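You operate a simulated robot arm through the tools that you are given. There is no shell and no other tool.

You are at the controls of a simulated robot arm. One attempt, no reset.

JOB
Steam-press the pink pillowcase on three dots, then dock the iron with steam and dial off.

The check looks at the end state, three seconds after you hand in, the way a careful person would. Anything else that was tipped, shoved, dropped, spilled or broken makes it a failure.

ROBOT AND FRAMES
A 7-joint arm with a fingered hand, fixed in place. Base frame: the origin is on the floor under the middle of its stand, x ahead of it, y to its left, z up. Units: mm, degrees, N and s.
It reaches about 762 mm from its shoulder. Its first joint turns from -69.0 to 172.0 degrees. Payload 3.4 kg.
The TCP is the grasp point between the finger pads, 25 mm short of the fingertips. In the tool frame z runs along the fingers and y along their closing line. The gripper opens to 88 mm; its body begins 29 mm behind the TCP. The gripper is a hand of 4 fingers: y runs from the thumb to the fingers, the wrist lies at [-13, -97, -162] in the tool frame, and closing takes about 1.5 s.
Orientation is that of the tool frame in the base frame, as [roll, pitch, yaw] about the fixed x, y, z axes, in that order (R = Rz(yaw) Ry(pitch) Rx(roll)). With the fingers straight down and the wrist toward the robot, the tool's x, y and z point along [0, 1, 0], [1, 0, 0] and [0, 0, -1] of the base frame.

CONTROLS
- The arm moves only by the tool jog_arm. Its argument "series" is a list of rows, each an object of numbers (a shift or turn left out is 0, a gripper value left out holds the last): "tx", "ty", "tz": the shift along the tool's x, y, z in units of 25 mm (1.0 is 25 mm); "ax", "ay", "az": the turn, a rotation vector about the tool's x, y, z in units of 6 degrees (1.0 is 6 degrees); "hand": the opening, from 0 (shut) to 1 (fully open). In form: [{"tx": .., "ty": .., "tz": .., "ax": .., "ay": .., "az": .., "hand": ..}, ...]. A call has 1 to 20 rows; each row shifts and turns the commanded pose from where the row before left it, along the tool's axes as they then stand. A call with a number of a shift or a turn outside -1 to 1 is refused whole. Each row takes 0.2 s and may step no farther than 50 mm and 8.6 degrees from the row before; otherwise, or with a gripper value out of range, the whole call is refused. Where a pose cannot be reached the arm comes as near as it can. A force on the tool above 40 N (or 10 N above the force at the start of the call, whichever is more), or a blocked arm, ends the call early, and 0.2 s more pass. Each finger travels about 108 mm/s and halts on what it meets, pressing with about 25 N; the grip force reading is that of the motor and also rises with nothing between the fingers. The clock runs only during rows and for 0.2 s after the last one: add rows that do not move to give the fingers time. It gives the time, the measured TCP pose, the force on the tool (base axes), the opening and the grip force at its end, in the units of the frame above (readings bear some noise), with the torque about the TCP (base axes, N m) and any sound that the robot's microphone picked up.
- Cameras (640 x 400 px; columns grow to the right, rows downward): "scene" is fixed at [49.4, 650.9, 1749.5]; the picture's right is [-0.94, -0.35, 0.00], its down [-0.20, 0.54, -0.82] and it looks along [0.28, -0.77, -0.57] (base axes); focal length 348 px, centre (320, 200). "wrist" rides on the gripper at [64, -83, -98] in the tool frame; the picture's right is [-0.62, 0.37, -0.69], its down [-0.72, -0.63, 0.30] and it looks along [-0.32, 0.68, 0.65] (tool axes); focal length 265 px, centre (320, 200).
- capture(camera): a new picture of that camera. It takes no simulated time.
- move_column(by): slides the trunk up (or, below 0, down) by that many mm; the arm rides with it, the base frame stays. It gives what a move gives, with no picture.
- grasp_type(shape): the hand has 4 fingers and takes this shape, open, in about a second: jaw (thumb against the fingers, like two jaws); tri (thumb and two fingers); tip (a fingertip pinch); poke (one finger out to press); point (the index stretched); flat (the hand flat); cup (the hand cupped); fist (a fist). The gripper value then closes the fingers along that shape, each until it touches; the sizes above hold for jaw. It gives what a move gives, with no picture.
- measure_at(camera, pixels): there is no depth. For up to 12 entries [column, row, z] of the newest picture of that camera ("zoom" is the newest enlarged one), the place [x, y] in the base frame at which the ray of that pixel passes the height z, good to about 2 mm. It takes no simulated time.
- zoom(camera, box): a new picture of the part [left, top, right, bottom] of that camera's present view, enlarged. It takes no simulated time.
- sign_off(): hands the job in; it is judged then, once.

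Open the gripper and draw the arm clear of the work before you hand the job in, unless the task says otherwise.

The tools are called after "Request:" as name(argument=value, ...) on one line, values as JSON. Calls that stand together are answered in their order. jog_arm: Moves the arm, as the interface text tells. Its arguments: {"type":"object","properties":{"series":{"type":"array","items":{"type":"object","properties":{"tx":{"type":"number"},"ty":{"type":"number"},"tz":{"type":"number"},"ax":{"type":"number"},"ay":{"type":"number"},"az":{"type":"number"},"hand":{"type":"number"}}}}},"required":["series"]} The other tools are called the same way: move_column (by) moves the trunk up or down; grasp_type (shape) gives the hand a shape; capture (camera) takes a picture; measure_at (camera, pixels) gives the place at which the rays of pixels pass given heights; zoom (camera, box) takes an enlarged picture of a part of a camera's view; sign_off () hands the job in.

At the start:

```text
time_s: 0.0
position: [391.6, -59.8, 1355.3]
tcp_rot: [-180.0, -0.1, 89.9]
contact_force: [0.6, 0.0, 0.1]
torque: [-0.01, 0.0, -0.01]
opening: 87.5
grip_force: 0.0
shape: jaw
trunk travel left (down, up): [-775.0, 65.0]
```

scene: 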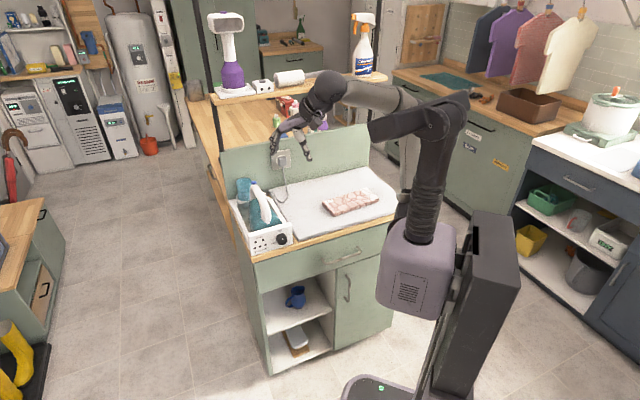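
wrist: 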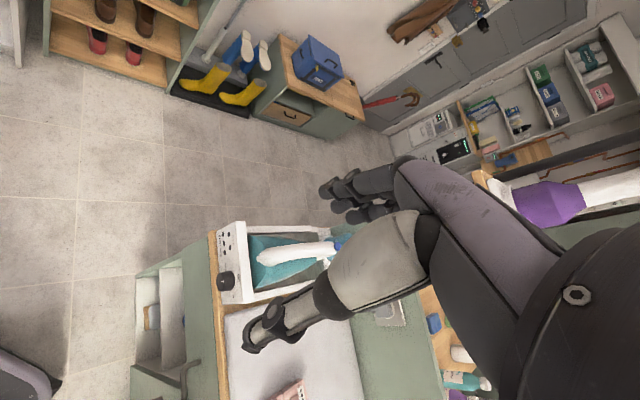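

I start by looking closer at the ironing station: the white dock at about (262, 225), the pink cloth at (350, 203).

Request:
zoom(camera="scene", box=[220, 165, 320, 265])

Request:
zoom(camera="scene", box=[300, 165, 400, 245])

Request:
zoom(camera="wrist", box=[180, 200, 400, 400])

```text
4.00 times, centred on (270, 215) of scene
```

zoom: 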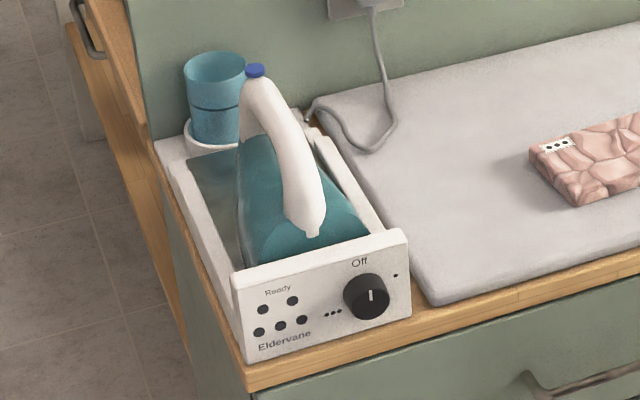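

```text
5.00 times, centred on (350, 205) of scene
```

zoom: 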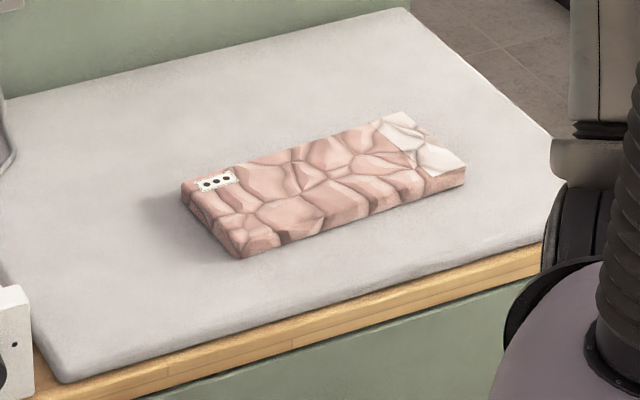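

```text
2.00 times, centred on (290, 300) of wrist
```

zoom: 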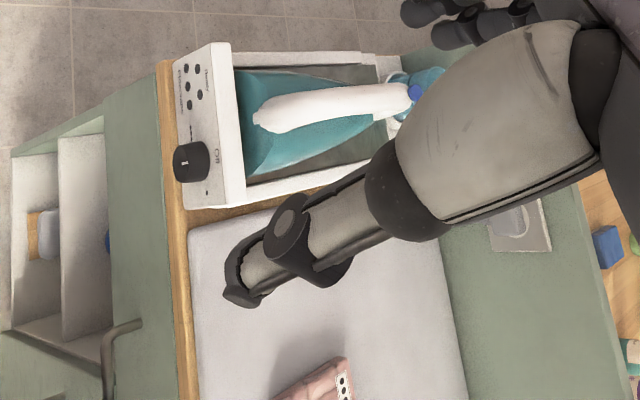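

The dock's dial at scene (282, 239) stands at Off with three dots at its lower left, and the care label shows three dots. I triangulate the dock features with both cameras.

Request:
measure_at(camera="scene", pixels=[[281.75, 239.25, 850], [281.75, 239.25, 950], [281.75, 239.25, 1050], [292.5, 222.5, 850], [292.5, 222.5, 950], [292.5, 222.5, 1050], [253.5, 182.5, 850], [253.5, 182.5, 950], [253.5, 182.5, 1050], [297, 241, 850], [297, 241, 950], [297, 241, 1050]])

Request:
measure_at(camera="wrist", pixels=[[225, 281, 850], [225, 281, 950], [225, 281, 1050], [252, 303, 850], [252, 303, 950], [252, 303, 1050], [337, 246, 850], [337, 246, 950], [337, 246, 1050], [224, 316, 850], [224, 316, 950], [224, 316, 1050]])

```text
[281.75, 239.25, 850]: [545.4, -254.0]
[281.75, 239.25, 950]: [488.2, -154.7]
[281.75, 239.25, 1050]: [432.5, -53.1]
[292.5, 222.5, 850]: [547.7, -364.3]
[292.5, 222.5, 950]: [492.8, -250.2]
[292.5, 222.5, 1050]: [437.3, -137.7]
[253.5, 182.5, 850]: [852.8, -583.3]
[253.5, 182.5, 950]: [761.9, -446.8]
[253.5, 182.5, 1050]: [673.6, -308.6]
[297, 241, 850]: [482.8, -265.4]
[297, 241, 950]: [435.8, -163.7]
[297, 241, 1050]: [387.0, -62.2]
```

```text
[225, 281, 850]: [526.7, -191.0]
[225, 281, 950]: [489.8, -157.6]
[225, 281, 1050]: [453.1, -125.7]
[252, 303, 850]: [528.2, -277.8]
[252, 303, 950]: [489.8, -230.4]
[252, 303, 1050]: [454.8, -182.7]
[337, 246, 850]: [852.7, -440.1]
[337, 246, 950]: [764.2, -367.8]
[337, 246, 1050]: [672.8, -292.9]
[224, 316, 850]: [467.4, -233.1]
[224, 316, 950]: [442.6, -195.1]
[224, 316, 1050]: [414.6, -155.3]
```

Knob triangulates to about (489, -156, 949), and the blue button to about (652, -275, 1075). I take tighter zooms for detail.

Request:
zoom(camera="scene", box=[240, 222, 300, 260])

Request:
zoom(camera="scene", box=[225, 170, 295, 230])

Request:
zoom(camera="wrist", box=[205, 215, 345, 305])

Request:
zoom(camera="scene", box=[320, 180, 390, 224])

```text
10.53 times, centred on (270, 241) of scene
```

zoom: 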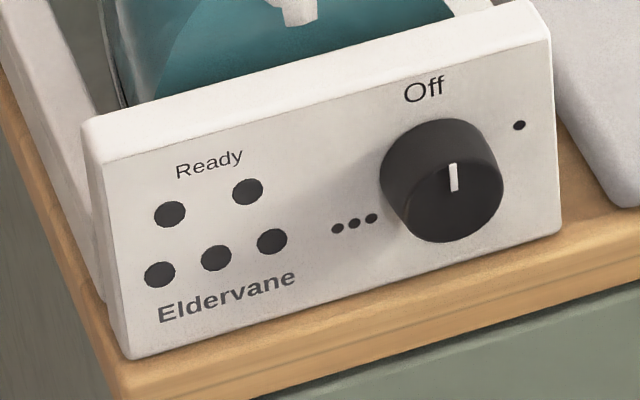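

```text
6.67 times, centred on (260, 200) of scene
```

zoom: 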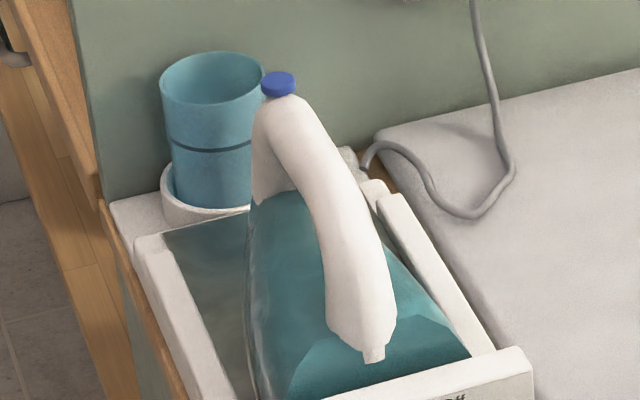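

```text
4.44 times, centred on (275, 260) of wrist
```

zoom: 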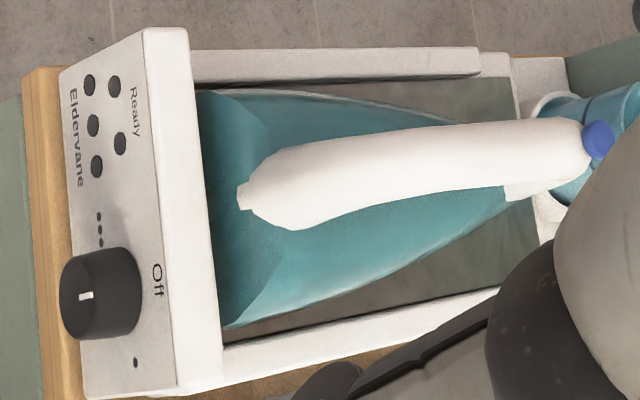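

```text
9.09 times, centred on (355, 202) of scene
```

zoom: 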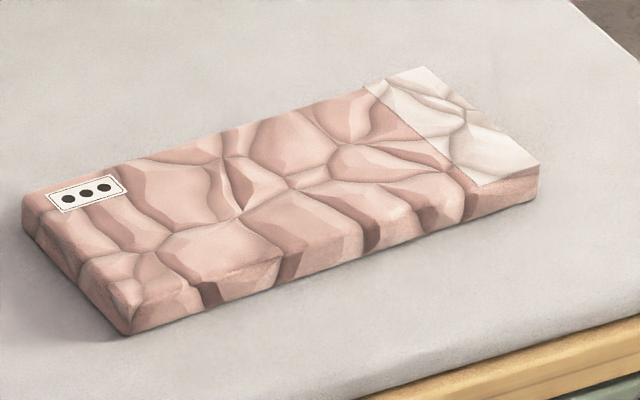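

The panel faces the robot; Off is at top of the dial, one dot upper right, three dots lower left. I lower the trunk 150 mm for a closer wrist view of the dock.

Request:
move_column(by=-150)

Request:
capture(camera="wrist")

Request:
capture(camera="scene")

```text
time_s: 1.8
position: [391.7, -59.4, 1206.1]
tcp_rot: [179.9, 0.0, 89.9]
contact_force: [-0.3, 1.0, 0.6]
torque: [-0.01, 0.02, 0.04]
opening: 87.4
grip_force: 0.1
shape: jaw
trunk travel left (down, up): [-625.0, 215.0]
```

```text
taken
```

wrist: 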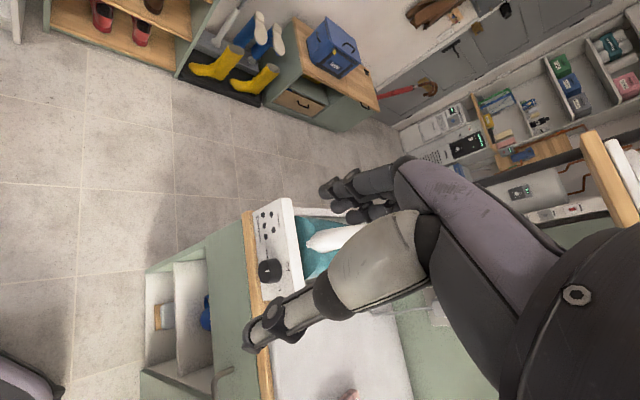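

```text
taken
```

scene: 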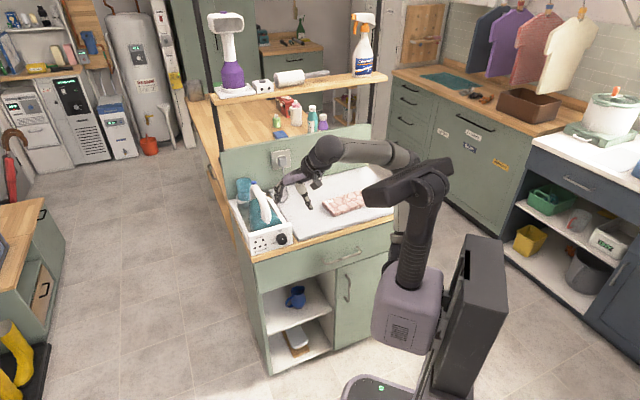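

The dock is still in view; I measure panel corners and the pad from the scene, with heights guessed from triangulation.

Request:
zoom(camera="wrist", box=[235, 190, 345, 300])

Request:
measure_at(camera="scene", pixels=[[249.8, 237.5, 980], [292.1, 225.8, 980], [251.8, 256, 900], [292.8, 244, 900], [249.8, 237.5, 950], [292.1, 225.8, 950], [251.8, 256, 880], [292.8, 244, 880], [297, 241, 900], [297, 241, 880]])

```text
3.64 times, centred on (290, 245) of wrist
```

zoom: 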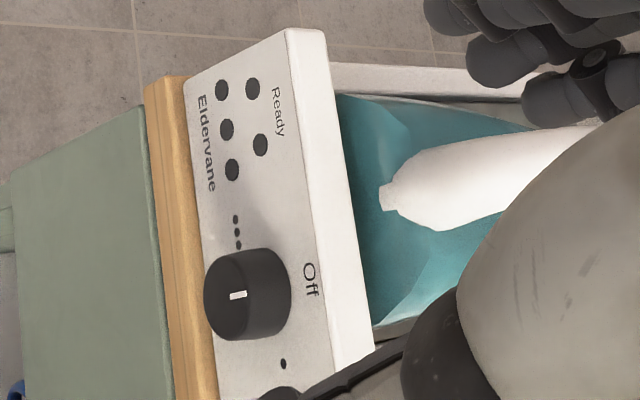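

```text
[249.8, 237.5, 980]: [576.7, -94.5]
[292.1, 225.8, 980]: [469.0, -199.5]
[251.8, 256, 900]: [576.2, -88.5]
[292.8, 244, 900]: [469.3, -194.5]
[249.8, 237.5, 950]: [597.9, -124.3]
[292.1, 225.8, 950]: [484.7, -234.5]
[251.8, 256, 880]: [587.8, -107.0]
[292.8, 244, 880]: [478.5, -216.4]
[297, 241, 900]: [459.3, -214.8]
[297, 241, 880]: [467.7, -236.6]
```

The panel runs diagonally (about 45 degrees). I measure the same points from this wrist zoom to triangulate the panel plane.

Request:
measure_at(camera="zoom", pixels=[[287, 32, 980], [287, 32, 950], [185, 80, 900], [185, 80, 880], [238, 295, 950], [238, 295, 930], [284, 363, 960], [284, 363, 940], [237, 232, 950], [237, 232, 930], [388, 195, 1000], [388, 195, 980]])

Request:
measure_at(camera="scene", pixels=[[281.75, 239.25, 950], [281.75, 239.25, 930], [289, 233.9, 960], [289, 233.9, 940], [273.2, 243.2, 950], [273.2, 243.2, 930], [268.3, 222.6, 1000], [268.3, 222.6, 980]])

```text
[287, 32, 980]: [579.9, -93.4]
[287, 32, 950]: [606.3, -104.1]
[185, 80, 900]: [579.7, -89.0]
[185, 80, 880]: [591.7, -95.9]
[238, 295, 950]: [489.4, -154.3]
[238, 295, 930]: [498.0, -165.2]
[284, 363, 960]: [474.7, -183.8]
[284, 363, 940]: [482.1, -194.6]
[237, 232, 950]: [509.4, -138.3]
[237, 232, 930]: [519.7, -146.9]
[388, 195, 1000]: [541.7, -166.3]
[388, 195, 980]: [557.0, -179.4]
```

```text
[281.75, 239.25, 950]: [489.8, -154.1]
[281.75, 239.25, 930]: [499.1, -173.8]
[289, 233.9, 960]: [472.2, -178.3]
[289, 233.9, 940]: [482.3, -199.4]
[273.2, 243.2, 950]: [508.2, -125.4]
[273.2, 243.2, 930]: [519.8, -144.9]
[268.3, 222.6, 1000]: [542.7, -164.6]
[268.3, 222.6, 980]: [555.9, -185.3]
```

Panel geometry is consistent: dial axis near (503, -168, 945), three dots roughly 240° clockwise from Off. Next I locate the pillowcase corners from the scene picture at candidate heights.

Request:
measure_at(camera="scene", pixels=[[322.2, 202, 925], [333.6, 215.8, 925], [379, 198.2, 925], [367.1, 187.4, 925], [322.2, 202, 905], [333.6, 215.8, 905], [379, 198.2, 905], [367.1, 187.4, 905]])

Request:
zoom(camera="scene", box=[250, 130, 410, 240])

```text
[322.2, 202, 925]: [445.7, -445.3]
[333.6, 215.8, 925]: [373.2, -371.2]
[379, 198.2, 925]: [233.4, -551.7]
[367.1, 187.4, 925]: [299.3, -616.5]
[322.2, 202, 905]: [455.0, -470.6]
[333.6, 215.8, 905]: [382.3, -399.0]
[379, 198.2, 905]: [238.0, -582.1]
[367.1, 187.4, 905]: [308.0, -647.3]
```

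```text
3.64 times, centred on (330, 185) of scene
```

zoom: 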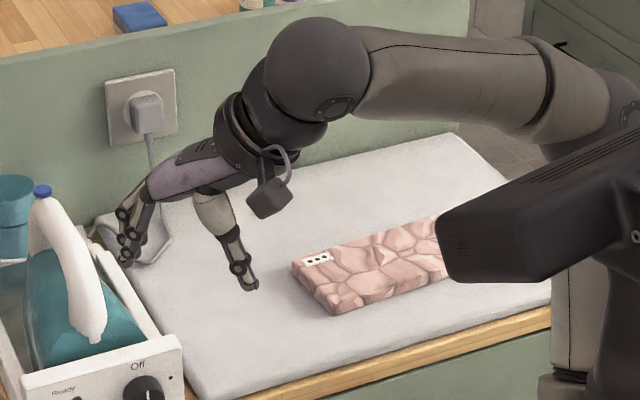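

The pillowcase lies around (338, -496) with its length at about -129°. I yaw the hand by -60° to look at the pad and pillowcase with the wrist camera.

Request:
jog_arm(series=[{"az": 1}, {"az": 1}, {"az": 1}, {"az": 1}, {"az": 1}, {"az": 1}, {"az": 1}, {"az": 1}, {"az": 1}, {"az": 1}])

Request:
capture(camera="wrist")

Request:
capture(camera="scene")

```text
time_s: 4.0
position: [392.7, -59.1, 1205.7]
tcp_rot: [-179.9, -0.1, 29.8]
contact_force: [0.0, 0.8, -0.3]
torque: [0.0, -0.01, -0.04]
opening: 87.6
grip_force: 0.0
shape: jaw
trunk travel left (down, up): [-625.0, 215.0]
```

```text
taken
```

wrist: 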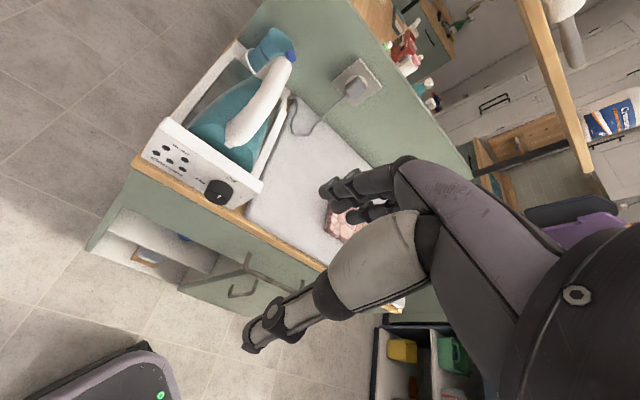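

```text
taken
```

scene: 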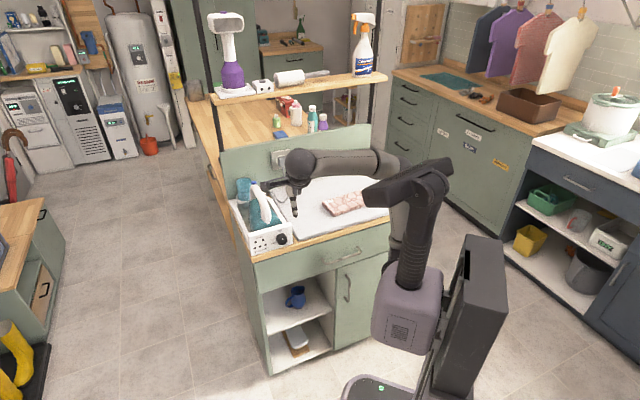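

The dock is well in view now at wrist (210, 140). I zoom on it for the dial and iron details.

Request:
zoom(camera="wrist", box=[130, 100, 280, 215])

Request:
zoom(camera="wrist", box=[190, 15, 320, 160])

Request:
zoom(camera="wrist", box=[145, 130, 245, 210])

```text
3.48 times, centred on (205, 158) of wrist
```

zoom: 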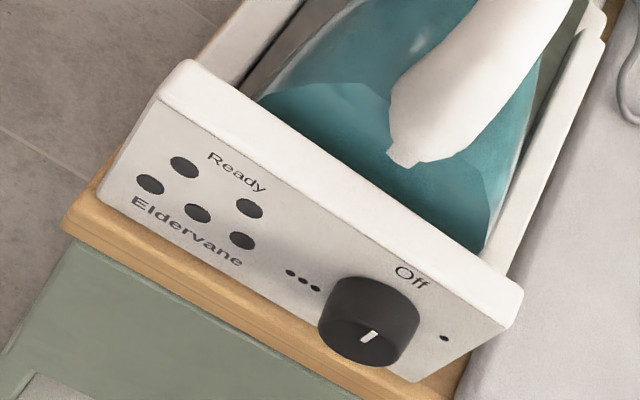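

```text
2.76 times, centred on (255, 88) of wrist
```

zoom: 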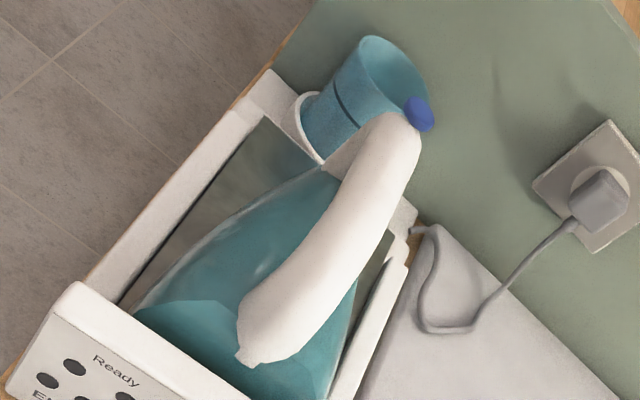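

```text
5.00 times, centred on (195, 170) of wrist
```

zoom: 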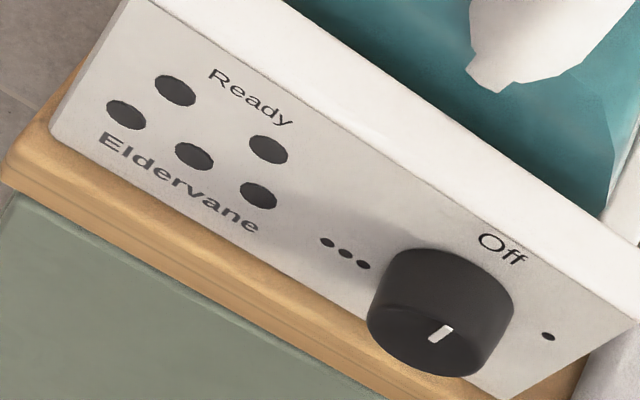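

The dial face is in front of the hand, about 136 mm off. I align the yaw with the panel normal and pitch the hand up to point horizontally at the panel, at safe height.

Request:
jog_arm(series=[{"az": -1}, {"az": -1}, {"az": -0.37}, {"ax": -1}, {"ax": -1}, {"ax": -1}, {"ax": -1}, {"ax": -1}, {"ax": -1}, {"ax": -1}, {"ax": -1}])

Request:
capture(camera="scene")

Request:
capture(camera="wrist")

```text
time_s: 6.3
position: [391.3, -59.5, 1206.6]
tcp_rot: [131.9, -0.1, 44.2]
contact_force: [-0.6, -0.5, -0.4]
torque: [0.0, 0.0, 0.02]
opening: 87.7
grip_force: 0.0
shape: jaw
trunk travel left (down, up): [-625.0, 215.0]
```

```text
taken
```

scene: 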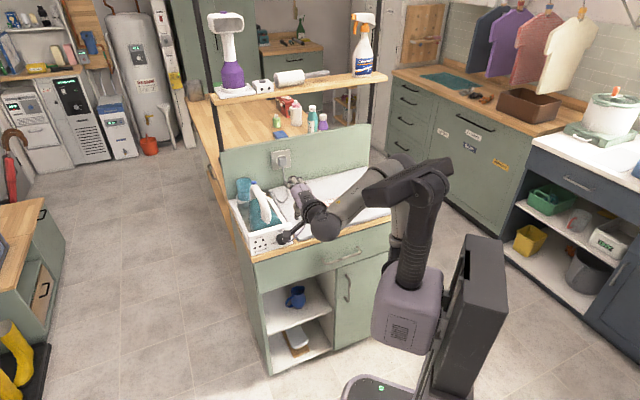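

```text
taken
```

wrist: 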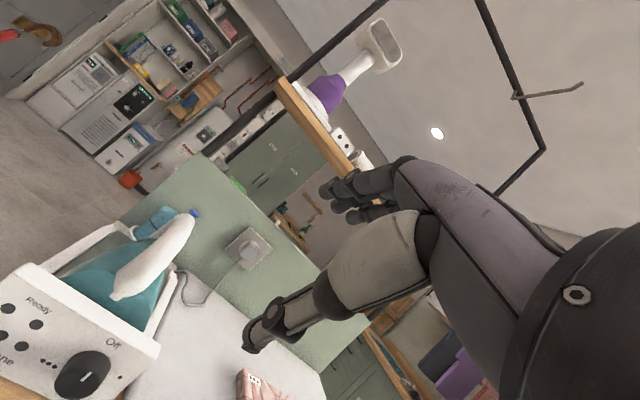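

The arm follows well; I zoom here at the dock from behind (iron at (140, 250)), and then finish the pitch.

Request:
zoom(camera="wrist", box=[0, 180, 240, 400])

Request:
jog_arm(series=[{"ax": -1}, {"ax": -1}, {"ax": -1}, {"ax": -1}, {"ax": -1}, {"ax": -1}, {"ax": -1}])

Request:
capture(camera="scene")

Request:
capture(camera="wrist")

```text
1.82 times, centred on (120, 290) of wrist
```

zoom: 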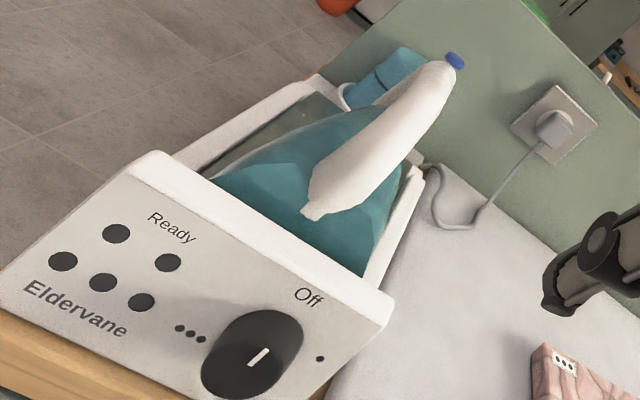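

```text
time_s: 8.0
position: [428.3, -55.9, 1206.8]
tcp_rot: [89.9, 0.0, 44.3]
contact_force: [0.5, -0.4, 0.1]
torque: [0.0, 0.03, 0.0]
opening: 87.6
grip_force: 0.2
shape: jaw
out of reach, approached as far as the arm can: row 4, 5, 6, 7
trunk travel left (down, up): [-625.0, 215.0]
```

```text
taken
```

scene: 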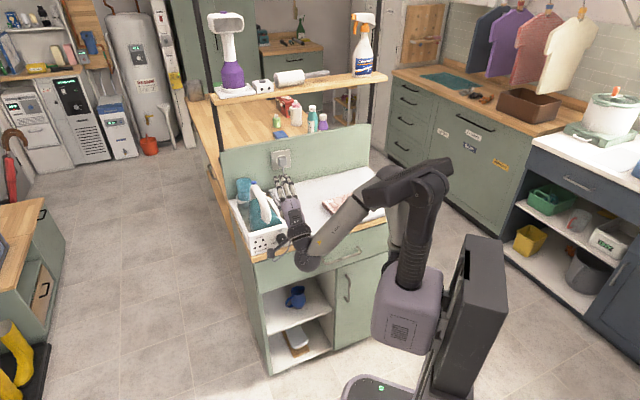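

```text
taken
```

wrist: 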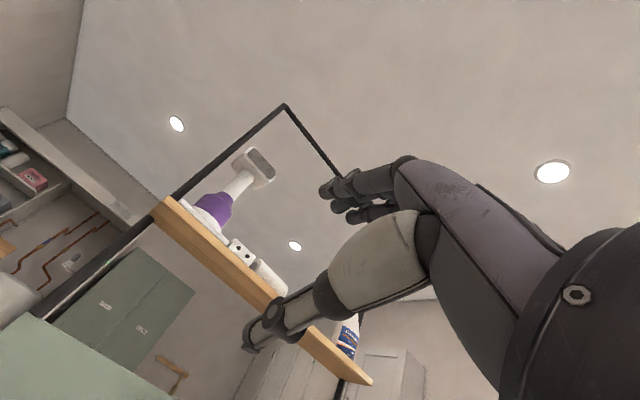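

The fully horizontal pose with wrist below is at the reach limit. I check where the shoulder is, to pick a better trunk height and wrist side.

Request:
measure_at(camera="scene", pixels=[[410, 265, 700], [410, 265, 800], [410, 265, 900], [410, 265, 1000], [445, 170, 1200], [445, 170, 1300], [445, 170, 1400], [312, 258, 1000], [312, 258, 1100]])

Request:
zoom(camera="scene", box=[220, 140, 520, 400])

```text
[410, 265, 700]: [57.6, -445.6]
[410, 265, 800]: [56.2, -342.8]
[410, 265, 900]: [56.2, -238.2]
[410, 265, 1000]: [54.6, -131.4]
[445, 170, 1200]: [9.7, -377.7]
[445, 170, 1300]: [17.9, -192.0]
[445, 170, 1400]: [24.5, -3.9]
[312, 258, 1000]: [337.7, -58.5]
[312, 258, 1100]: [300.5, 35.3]
```

```text
1.54 times, centred on (370, 270) of scene
```

zoom: 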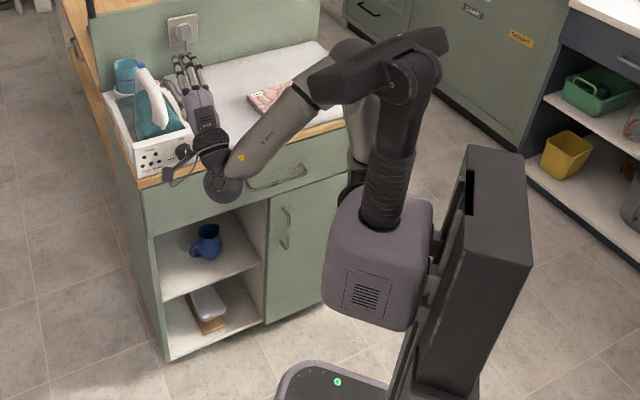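

I move 50 mm forward along the fingers toward the dial line (still high above it) and test how far the hand can roll about its axis.

Request:
jog_arm(series=[{"tz": 1}, {"tz": 1}, {"tz": 0.4}, {}])

Request:
jog_arm(series=[{"az": 1}, {"az": 1}, {"az": 1}, {"az": 1}, {"az": 1}, {"az": 1}, {"az": 1}, {"az": 1}, {"az": 1}, {"az": 1}, {"az": 1}, {"az": 1}, {"az": 1}, {"az": 1}, {"az": 1}])

```text
time_s: 8.9
position: [468.7, -99.2, 1206.4]
tcp_rot: [90.0, -0.1, 44.2]
contact_force: [-0.2, 0.2, -0.2]
torque: [-0.02, 0.01, 0.01]
opening: 87.8
grip_force: 0.1
shape: jaw
trunk travel left (down, up): [-625.0, 215.0]
```

```text
time_s: 12.2
position: [447.8, -114.4, 1315.9]
tcp_rot: [133.3, -88.2, 0.6]
contact_force: [-0.4, -0.6, 0.6]
torque: [0.01, -0.01, 0.02]
opening: 87.8
grip_force: 0.1
shape: jaw
out of reach, approached as far as the arm can: row 10, 11, 12, 13, 14, 15
trunk travel left (down, up): [-625.0, 215.0]
```

Rolling works best with the TCP higher relative to the trunk (it rose to 1316). I test rolling further from here, wrist going from left to above.

Request:
jog_arm(series=[{"az": 1}, {"az": 1}, {"az": 1}, {"az": 1}, {"az": 1}, {"az": 1}, {"az": 1}, {"az": 1}, {"az": 1}, {"az": 1}, {"az": 1}, {"az": 1}, {"az": 1}, {"az": 1}, {"az": 1}])

Request:
capture(camera="scene")

```text
time_s: 15.3
position: [438.7, -200.7, 1383.5]
tcp_rot: [-91.1, -23.3, -135.9]
contact_force: [-0.3, 0.1, 0.4]
torque: [0.0, 0.0, 0.03]
opening: 87.6
grip_force: 0.0
shape: jaw
out of reach, approached as far as the arm can: row 1, 2, 3, 4, 5, 6, 7, 8, 9, 10, 11, 12, 13, 14, 15
trunk travel left (down, up): [-625.0, 215.0]
```

```text
taken
```

scene: 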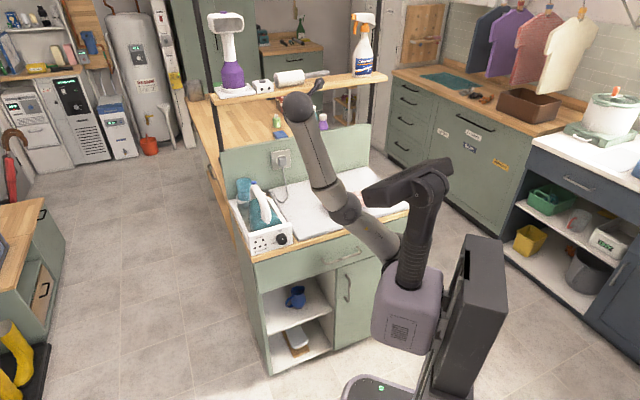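

With the wrist above, the pose drifts, so wrist-below (first posture) is the better one. I roll back the way I came.

Request:
jog_arm(series=[{"az": -1}, {"az": -1}, {"az": -1}, {"az": -1}, {"az": -1}, {"az": -1}, {"az": -1}, {"az": -1}, {"az": -1}, {"az": -1}, {"az": -1}])

Request:
capture(camera="scene")

```text
time_s: 17.8
position: [474.5, -185.6, 1429.8]
tcp_rot: [153.4, -89.6, -19.4]
contact_force: [0.2, 0.4, 0.4]
torque: [-0.04, -0.01, -0.03]
opening: 87.8
grip_force: 0.1
shape: jaw
out of reach, approached as far as the arm can: row 2, 3, 4, 5, 6, 7, 8, 9, 10, 11
trunk travel left (down, up): [-625.0, 215.0]
```

```text
taken
```

scene: 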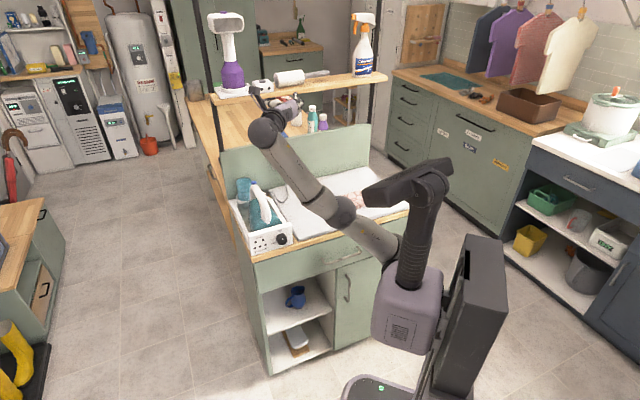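

The hand is clear of the shelf at (474, -186, 1430). I keep rolling back to wrist-below and then will lower it again.

Request:
jog_arm(series=[{"az": -1, "tz": -1}, {"az": -1, "tz": -1}, {"az": -1, "tz": -1}, {"az": -1}, {"az": -1}, {"az": -1}, {"az": -1}, {"az": -1}, {"az": -1}, {"az": -1}, {"az": -1}, {"az": -1}])

Request:
capture(camera="scene")

```text
time_s: 20.4
position: [499.6, -95.2, 1524.5]
tcp_rot: [90.5, -17.8, 43.8]
contact_force: [0.0, -0.4, 0.4]
torque: [0.01, -0.08, -0.01]
opening: 87.7
grip_force: 0.0
shape: jaw
out of reach, approached as far as the arm can: row 1, 2, 3, 4, 5, 6, 7, 8, 9, 10, 11, 12
trunk travel left (down, up): [-625.0, 215.0]
```

```text
taken
```

scene: 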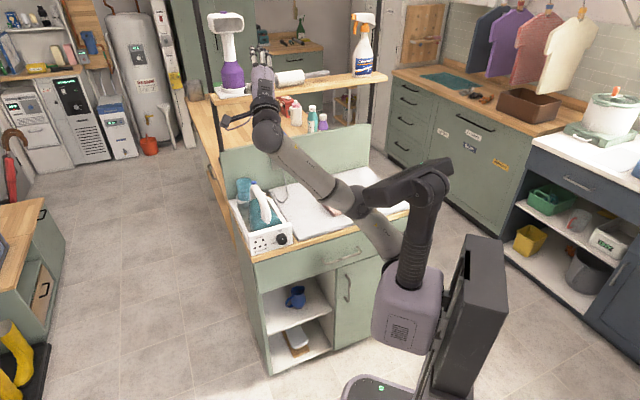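

I move the hand down and back away from the shelf (ty negative is down in this posture).

Request:
jog_arm(series=[{"ty": -1, "tz": -1, "az": -1}, {"ty": -1, "tz": -0.6, "az": -1}, {"ty": -1, "az": -1}, {"ty": -1}, {"ty": -1}, {"ty": -1}, {"ty": -1}, {"ty": -1}, {"ty": -1}, {"ty": -1}])

Request:
capture(camera="scene")

```text
time_s: 22.6
position: [616.0, -47.5, 1420.9]
tcp_rot: [89.8, 0.6, 44.5]
contact_force: [0.0, 0.0, 0.2]
torque: [-0.01, -0.02, 0.0]
opening: 87.7
grip_force: 0.0
shape: jaw
out of reach, approached as far as the arm can: row 1, 2, 3, 4, 5, 6, 7, 8, 9, 10
trunk travel left (down, up): [-625.0, 215.0]
```

```text
taken
```

scene: 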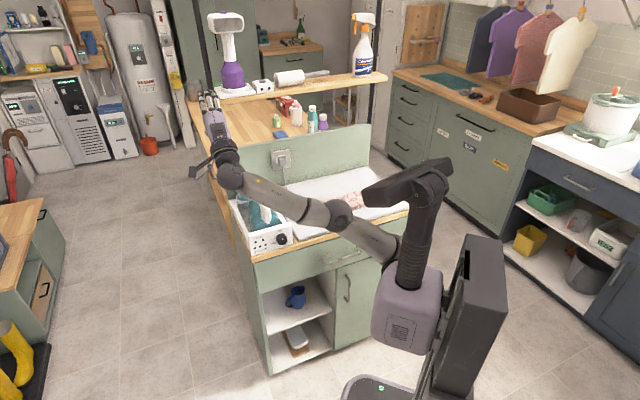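

The arm has drifted outward to (616, -47, 1421) in a different elbow shape. I pitch the hand back to fingers-down and pull back toward the robot to recover the comfortable configuration.

Request:
jog_arm(series=[{"ax": 1}, {"ax": 1}, {"ax": 1}, {"ax": 1}, {"ax": 1}, {"ax": 1}, {"ax": 1}, {"ax": 1}, {"ax": 1}, {"ax": 1}])

Request:
capture(camera="scene")

```text
time_s: 24.8
position: [523.8, -99.9, 1367.3]
tcp_rot: [144.6, 0.2, 44.0]
contact_force: [0.0, 0.6, 0.0]
torque: [0.01, 0.01, -0.01]
opening: 87.9
grip_force: 0.1
shape: jaw
out of reach, approached as far as the arm can: row 1, 2, 3, 4, 5, 6, 7, 8, 9, 10
trunk travel left (down, up): [-625.0, 215.0]
```

```text
taken
```

scene: 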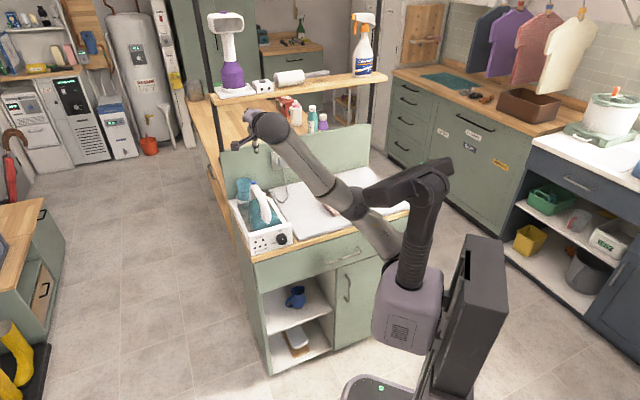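

Still limited; I continue to straight-down and yaw back toward the starting orientation where the arm was comfortable.

Request:
jog_arm(series=[{"ax": 1}, {"ax": 1}, {"ax": 1}, {"ax": 1}, {"ax": 1}, {"ax": 0.9}, {"az": -1}, {"az": -1}, {"az": -1}, {"az": -1}, {"az": -1}, {"az": -1}, {"az": -1}, {"az": -0.6}])

Request:
capture(camera="scene")

```text
time_s: 27.8
position: [459.8, -97.4, 1306.9]
tcp_rot: [179.6, 1.1, 90.7]
contact_force: [-0.4, 0.5, -0.4]
torque: [0.01, -0.03, 0.05]
opening: 87.8
grip_force: 0.0
shape: jaw
out of reach, approached as far as the arm can: row 1, 2, 3, 4, 5, 6, 7
trunk travel left (down, up): [-625.0, 215.0]
```

```text
taken
```

scene: 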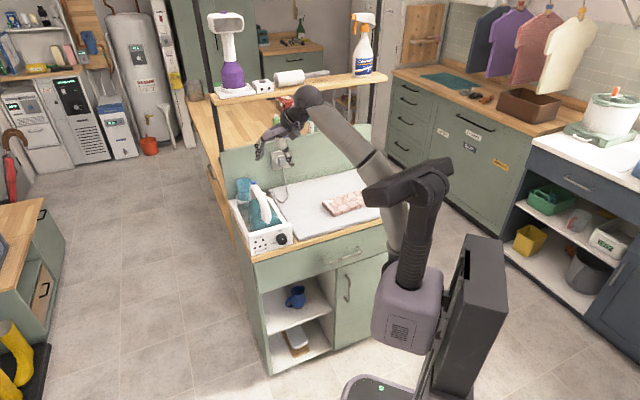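

Recovered: fingers down at (460, -97, 1307), no more reach limits. I go back to the spot before the dial, high up, and pitch horizontal while moving forward.

Request:
jog_arm(series=[{"ty": -1, "tz": 1, "tx": 0.5}, {"ty": -0.5, "tz": 1, "tx": 0.5}, {"tz": 1}, {"tz": 1}, {"az": 1}, {"az": 1}, {"az": 1}, {"az": 1}, {"az": 1}, {"az": 1}, {"az": 1}, {"az": 0.75}])

Request:
jog_arm(series=[{"ax": -1}, {"ax": -1}, {"ax": -1}, {"ax": -1}, {"ax": -1}, {"ax": -1}, {"ax": -1}, {"ax": -1}, {"ax": -1}, {"ax": -1}, {"ax": -1}, {"ax": -1}, {"ax": -1}, {"ax": -1}, {"ax": -1}])

```text
time_s: 30.4
position: [480.2, -92.5, 1259.8]
tcp_rot: [179.3, -0.3, 43.8]
contact_force: [0.3, 0.0, 0.0]
torque: [0.0, 0.03, -0.02]
opening: 88.0
grip_force: 0.1
shape: jaw
out of reach, approached as far as the arm can: row 1, 2, 3, 4
trunk travel left (down, up): [-625.0, 215.0]
```

```text
time_s: 33.5
position: [523.5, -75.1, 1278.5]
tcp_rot: [88.8, 0.6, 44.1]
contact_force: [-0.2, -0.1, 0.3]
torque: [-0.01, 0.04, 0.01]
opening: 87.5
grip_force: 0.0
shape: jaw
out of reach, approached as far as the arm can: row 2, 3, 4, 5, 6
trunk travel left (down, up): [-625.0, 215.0]
```

Now horizontal at (523, -75, 1278) without limits in the last rows. I test rolling the other way (counterclockwise).

Request:
jog_arm(series=[{"az": -1}, {"az": -1}, {"az": -1}, {"az": -1}, {"az": -1}, {"az": -1}, {"az": -1}, {"az": -1}, {"az": -1}, {"az": -1}])

Request:
capture(camera="scene")

```text
time_s: 35.8
position: [524.2, -76.1, 1278.2]
tcp_rot: [88.0, 60.7, 42.3]
contact_force: [-0.3, 0.1, -0.2]
torque: [-0.01, 0.0, -0.02]
opening: 88.1
grip_force: 0.1
shape: jaw
trunk travel left (down, up): [-625.0, 215.0]
```

```text
taken
```

scene: 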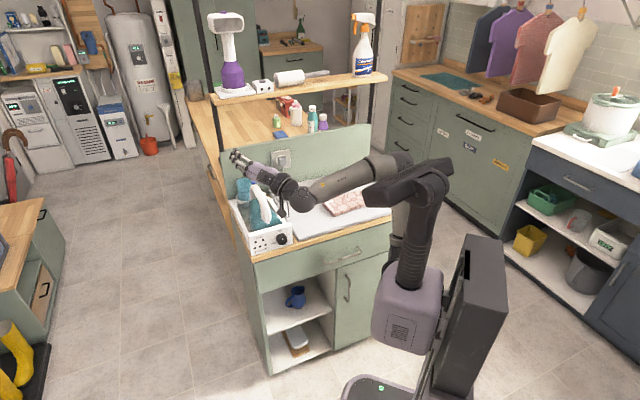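

φ = -60° is reached cleanly. I test further counterclockwise roll.

Request:
jog_arm(series=[{"az": -1}, {"az": -1}, {"az": -1}, {"az": -1}, {"az": -1}, {"az": -1}, {"az": -1}, {"az": -1}, {"az": -1}, {"az": -1}])

Request:
capture(camera="scene")

```text
time_s: 38.0
position: [524.5, -74.7, 1278.2]
tcp_rot: [-88.1, 59.3, -134.3]
contact_force: [-0.8, 0.6, 0.6]
torque: [0.02, -0.01, 0.05]
opening: 88.0
grip_force: 0.2
shape: jaw
trunk travel left (down, up): [-625.0, 215.0]
```

```text
taken
```

scene: 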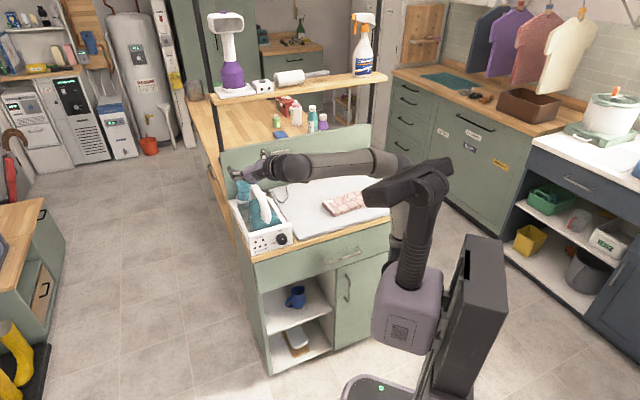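

φ = -120° is fine too. I test on to -180° and beyond.

Request:
jog_arm(series=[{"az": -1}, {"az": -1}, {"az": -1}, {"az": -1}, {"az": -1}, {"az": -1}, {"az": -1}, {"az": -1}, {"az": -1}, {"az": -1}])

Request:
capture(camera="scene")

```text
time_s: 40.1
position: [525.1, -74.2, 1278.8]
tcp_rot: [-89.0, -0.7, -135.9]
contact_force: [0.0, -0.2, -0.3]
torque: [-0.03, 0.01, 0.02]
opening: 87.9
grip_force: 0.0
shape: jaw
trunk travel left (down, up): [-625.0, 215.0]
```

```text
taken
```

scene: 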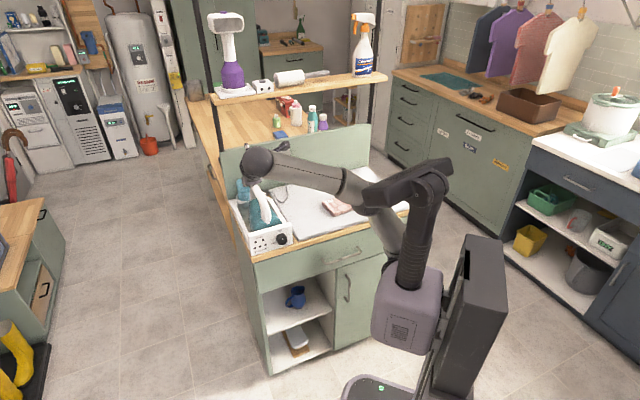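

Even φ = -180° works here. I test a bit further to learn the total range.

Request:
jog_arm(series=[{"az": -1}, {"az": -1}, {"az": -1}, {"az": -1}, {"az": -1}, {"az": -1}])

Request:
capture(camera="wrist")

```text
time_s: 41.8
position: [526.8, -116.1, 1282.6]
tcp_rot: [-91.8, -34.2, -137.8]
contact_force: [0.3, 0.5, -0.3]
torque: [0.01, 0.0, 0.01]
opening: 88.0
grip_force: 0.1
shape: jaw
trunk travel left (down, up): [-625.0, 215.0]
stopped in row 6: the arm was blocked; the commanded pose is now the measured one
```

```text
taken
```

wrist: 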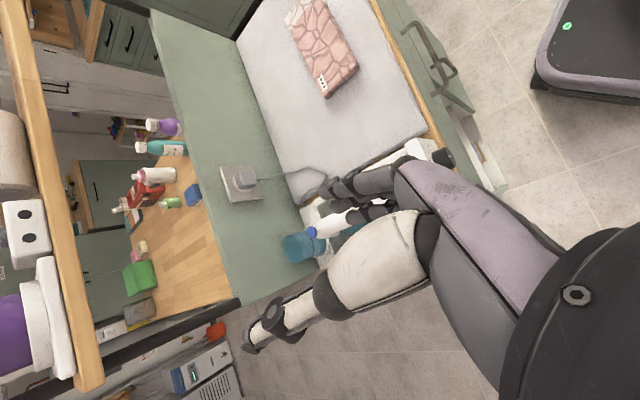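

The arm reported blocked at about φ = -215°. I check the scene for any contact and use this good view of the pillowcase.

Request:
capture(camera="scene")

Request:
zoom(camera="wrist", box=[230, 0, 440, 150])

Request:
zoom(camera="wrist", box=[0, 150, 220, 400])

```text
taken
```

scene: 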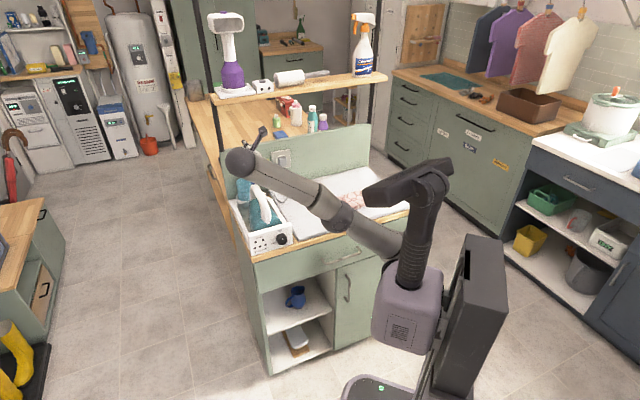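

```text
2.67 times, centred on (335, 75) of wrist
```

zoom: 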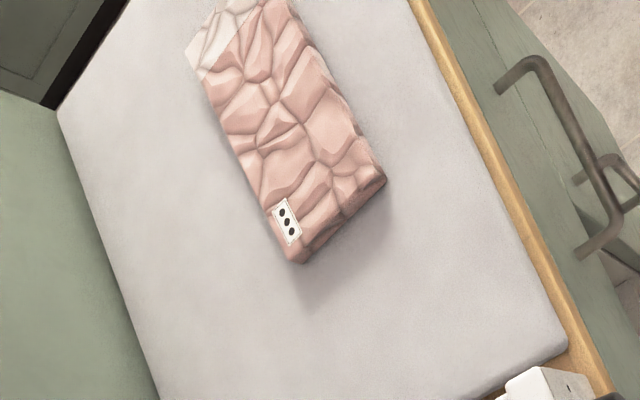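

```text
1.60 times, centred on (110, 275) of wrist
```

zoom: 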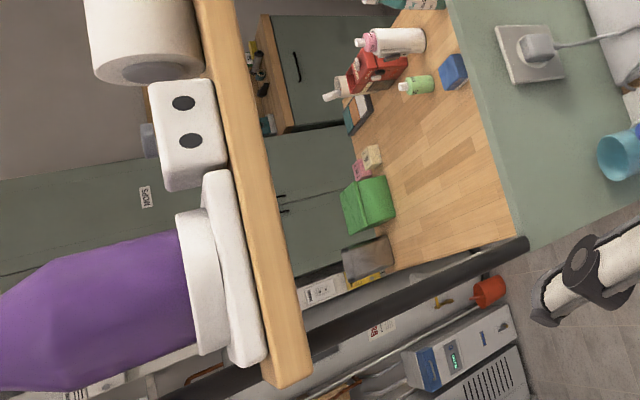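

Nothing on the shelf moved. I roll back clockwise to the clean range.

Request:
jog_arm(series=[{"az": 1}, {"az": 1}, {"az": 1}, {"az": 1}, {"az": 1}, {"az": 1}, {"az": 1}, {"az": 1}, {"az": 1}, {"az": 1}])

Request:
capture(camera="scene")

Request:
capture(camera="wrist")

```text
time_s: 44.0
position: [525.6, -113.2, 1283.6]
tcp_rot: [-91.4, 25.9, -139.4]
contact_force: [0.7, 0.1, -1.4]
torque: [0.0, 0.02, 0.02]
opening: 88.0
grip_force: 0.1
shape: jaw
trunk travel left (down, up): [-625.0, 215.0]
```

```text
taken
```

scene: 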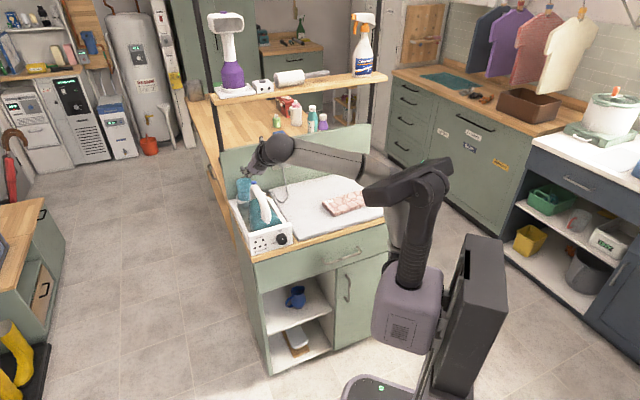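

```text
taken
```

wrist: 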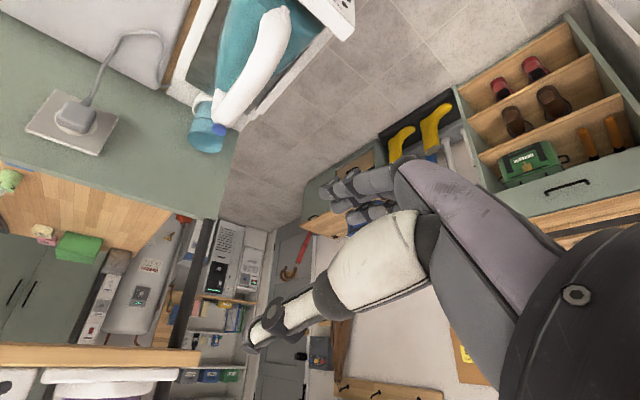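

This gives a view of the iron from its nose side. I zoom there for the button and the soleplate's fit in the dock.

Request:
zoom(camera="wrist", box=[160, 0, 360, 160])

Request:
zoom(camera="wrist", box=[170, 80, 260, 160])

```text
2.50 times, centred on (260, 80) of wrist
```

zoom: 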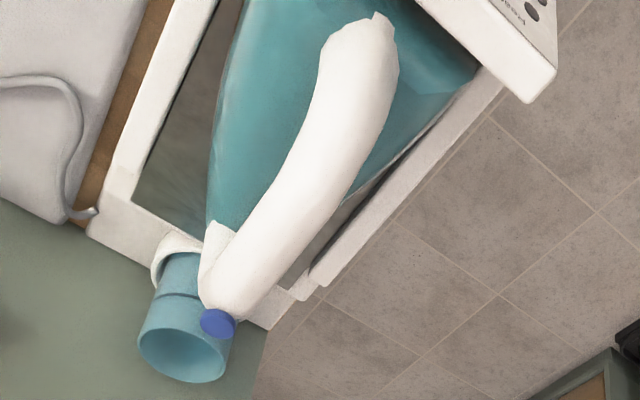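

```text
5.00 times, centred on (215, 120) of wrist
```

zoom: 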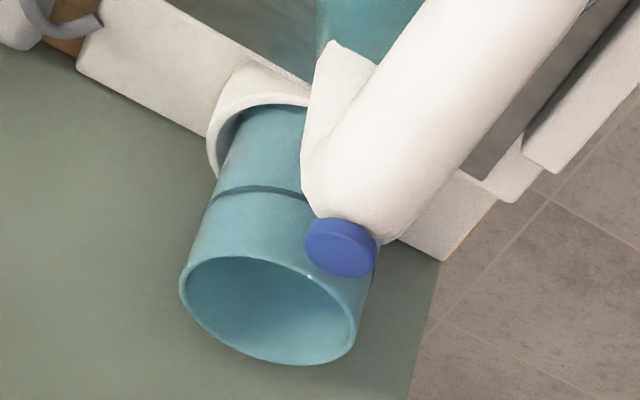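

The iron's nose sits close to the beaker, so it must be lifted straight up later. I now align the hand axis with the panel normal and move to the dial's x-y at this height, to test the roll range needed for turning.

Request:
jog_arm(series=[{"ay": -0.55}, {"tx": 0.66, "ty": -0.32, "tz": 0.11}, {"tx": 0.66, "ty": -0.32, "tz": 0.11}, {"tx": 0.66, "ty": -0.32, "tz": 0.11}, {"az": -1}, {"az": -1}, {"az": -1}, {"az": -1}])

Request:
jog_arm(series=[{"az": 1}, {"az": 1}, {"az": 1}, {"az": 1}, {"az": 1}, {"az": 1}, {"az": 1}, {"az": 1}, {"az": 1}, {"az": 1}, {"az": 1}, {"az": 1}, {"az": 1}, {"az": 1}, {"az": 1}, {"az": 1}, {"az": 1}, {"az": 1}, {"az": 1}, {"az": 1}])

Request:
capture(camera="scene")

```text
time_s: 45.8
position: [492.1, -156.1, 1283.3]
tcp_rot: [-89.8, 1.5, -135.7]
contact_force: [0.4, -1.3, 0.3]
torque: [0.0, -0.01, 0.0]
opening: 87.8
grip_force: 0.1
shape: jaw
trunk travel left (down, up): [-625.0, 215.0]
```

```text
time_s: 50.0
position: [493.6, -156.4, 1283.1]
tcp_rot: [89.6, 58.3, 43.9]
contact_force: [-0.6, -0.4, 0.2]
torque: [0.01, -0.02, 0.04]
opening: 87.9
grip_force: 0.0
shape: jaw
trunk travel left (down, up): [-625.0, 215.0]
```

```text
taken
```

scene: 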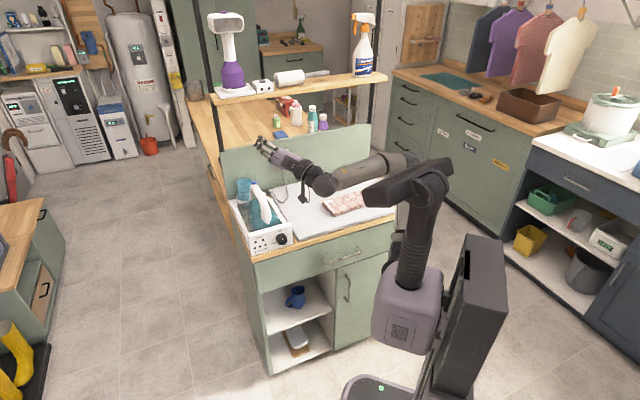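

The roll range -178° to -58° is clean at the dial's x-y. I also test up to φ = 0, where the elbow stays high.

Request:
jog_arm(series=[{"az": 1}, {"az": 1}, {"az": 1}, {"az": 1}, {"az": 1}, {"az": 1}, {"az": 1}, {"az": 1}, {"az": 1}, {"az": 1}])

Request:
capture(camera="scene")

```text
time_s: 52.1
position: [492.6, -156.6, 1284.2]
tcp_rot: [89.8, -1.7, 44.3]
contact_force: [0.1, 0.2, 0.9]
torque: [-0.03, -0.01, -0.03]
opening: 87.9
grip_force: 0.1
shape: jaw
trunk travel left (down, up): [-625.0, 215.0]
```

```text
taken
```

scene: 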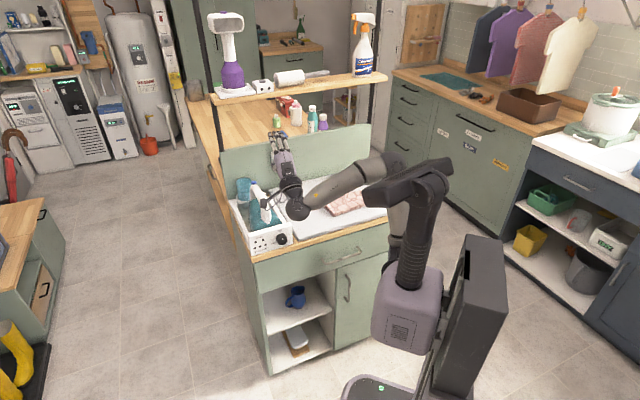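

All rolls 0 to -180° are clean. I roll to φ = -120°, back off 65 mm from the panel, still high.

Request:
jog_arm(series=[{"az": -1, "hand": 0.75}, {"az": -1}, {"az": -1}, {"az": -1}, {"az": -1}, {"az": -1}, {"az": -1}, {"az": -1}, {"az": -1}, {"az": -1}, {"az": -1}, {"az": -1}, {"az": -1}, {"az": -1}, {"az": -1}, {"az": -1}, {"az": -1}, {"az": -1}, {"az": -1}, {"az": -1}])

Request:
jog_arm(series=[{"tz": -0.9}, {"tz": -0.9}, {"tz": -0.9}, {}])

Request:
capture(camera="scene")

```text
time_s: 56.4
position: [492.6, -156.2, 1282.6]
tcp_rot: [-89.4, 61.6, -135.1]
contact_force: [-0.1, -0.1, 0.2]
torque: [0.02, -0.01, 0.0]
opening: 66.2
grip_force: 0.2
shape: jaw
trunk travel left (down, up): [-625.0, 215.0]
```

```text
time_s: 57.4
position: [445.1, -109.4, 1283.0]
tcp_rot: [-89.5, 61.7, -135.4]
contact_force: [-0.6, -0.4, 0.1]
torque: [0.02, -0.01, -0.03]
opening: 66.4
grip_force: 0.0
shape: jaw
trunk travel left (down, up): [-625.0, 215.0]
```

```text
taken
```

scene: 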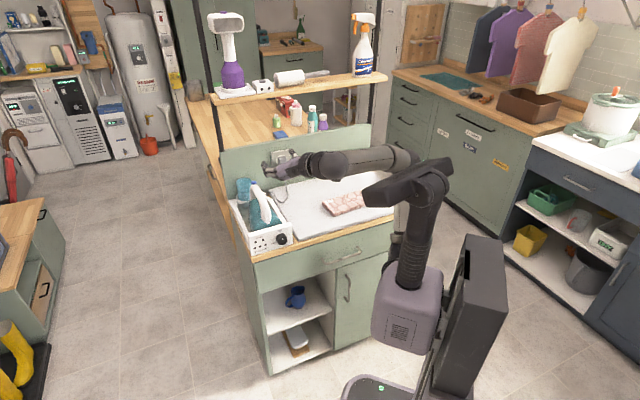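

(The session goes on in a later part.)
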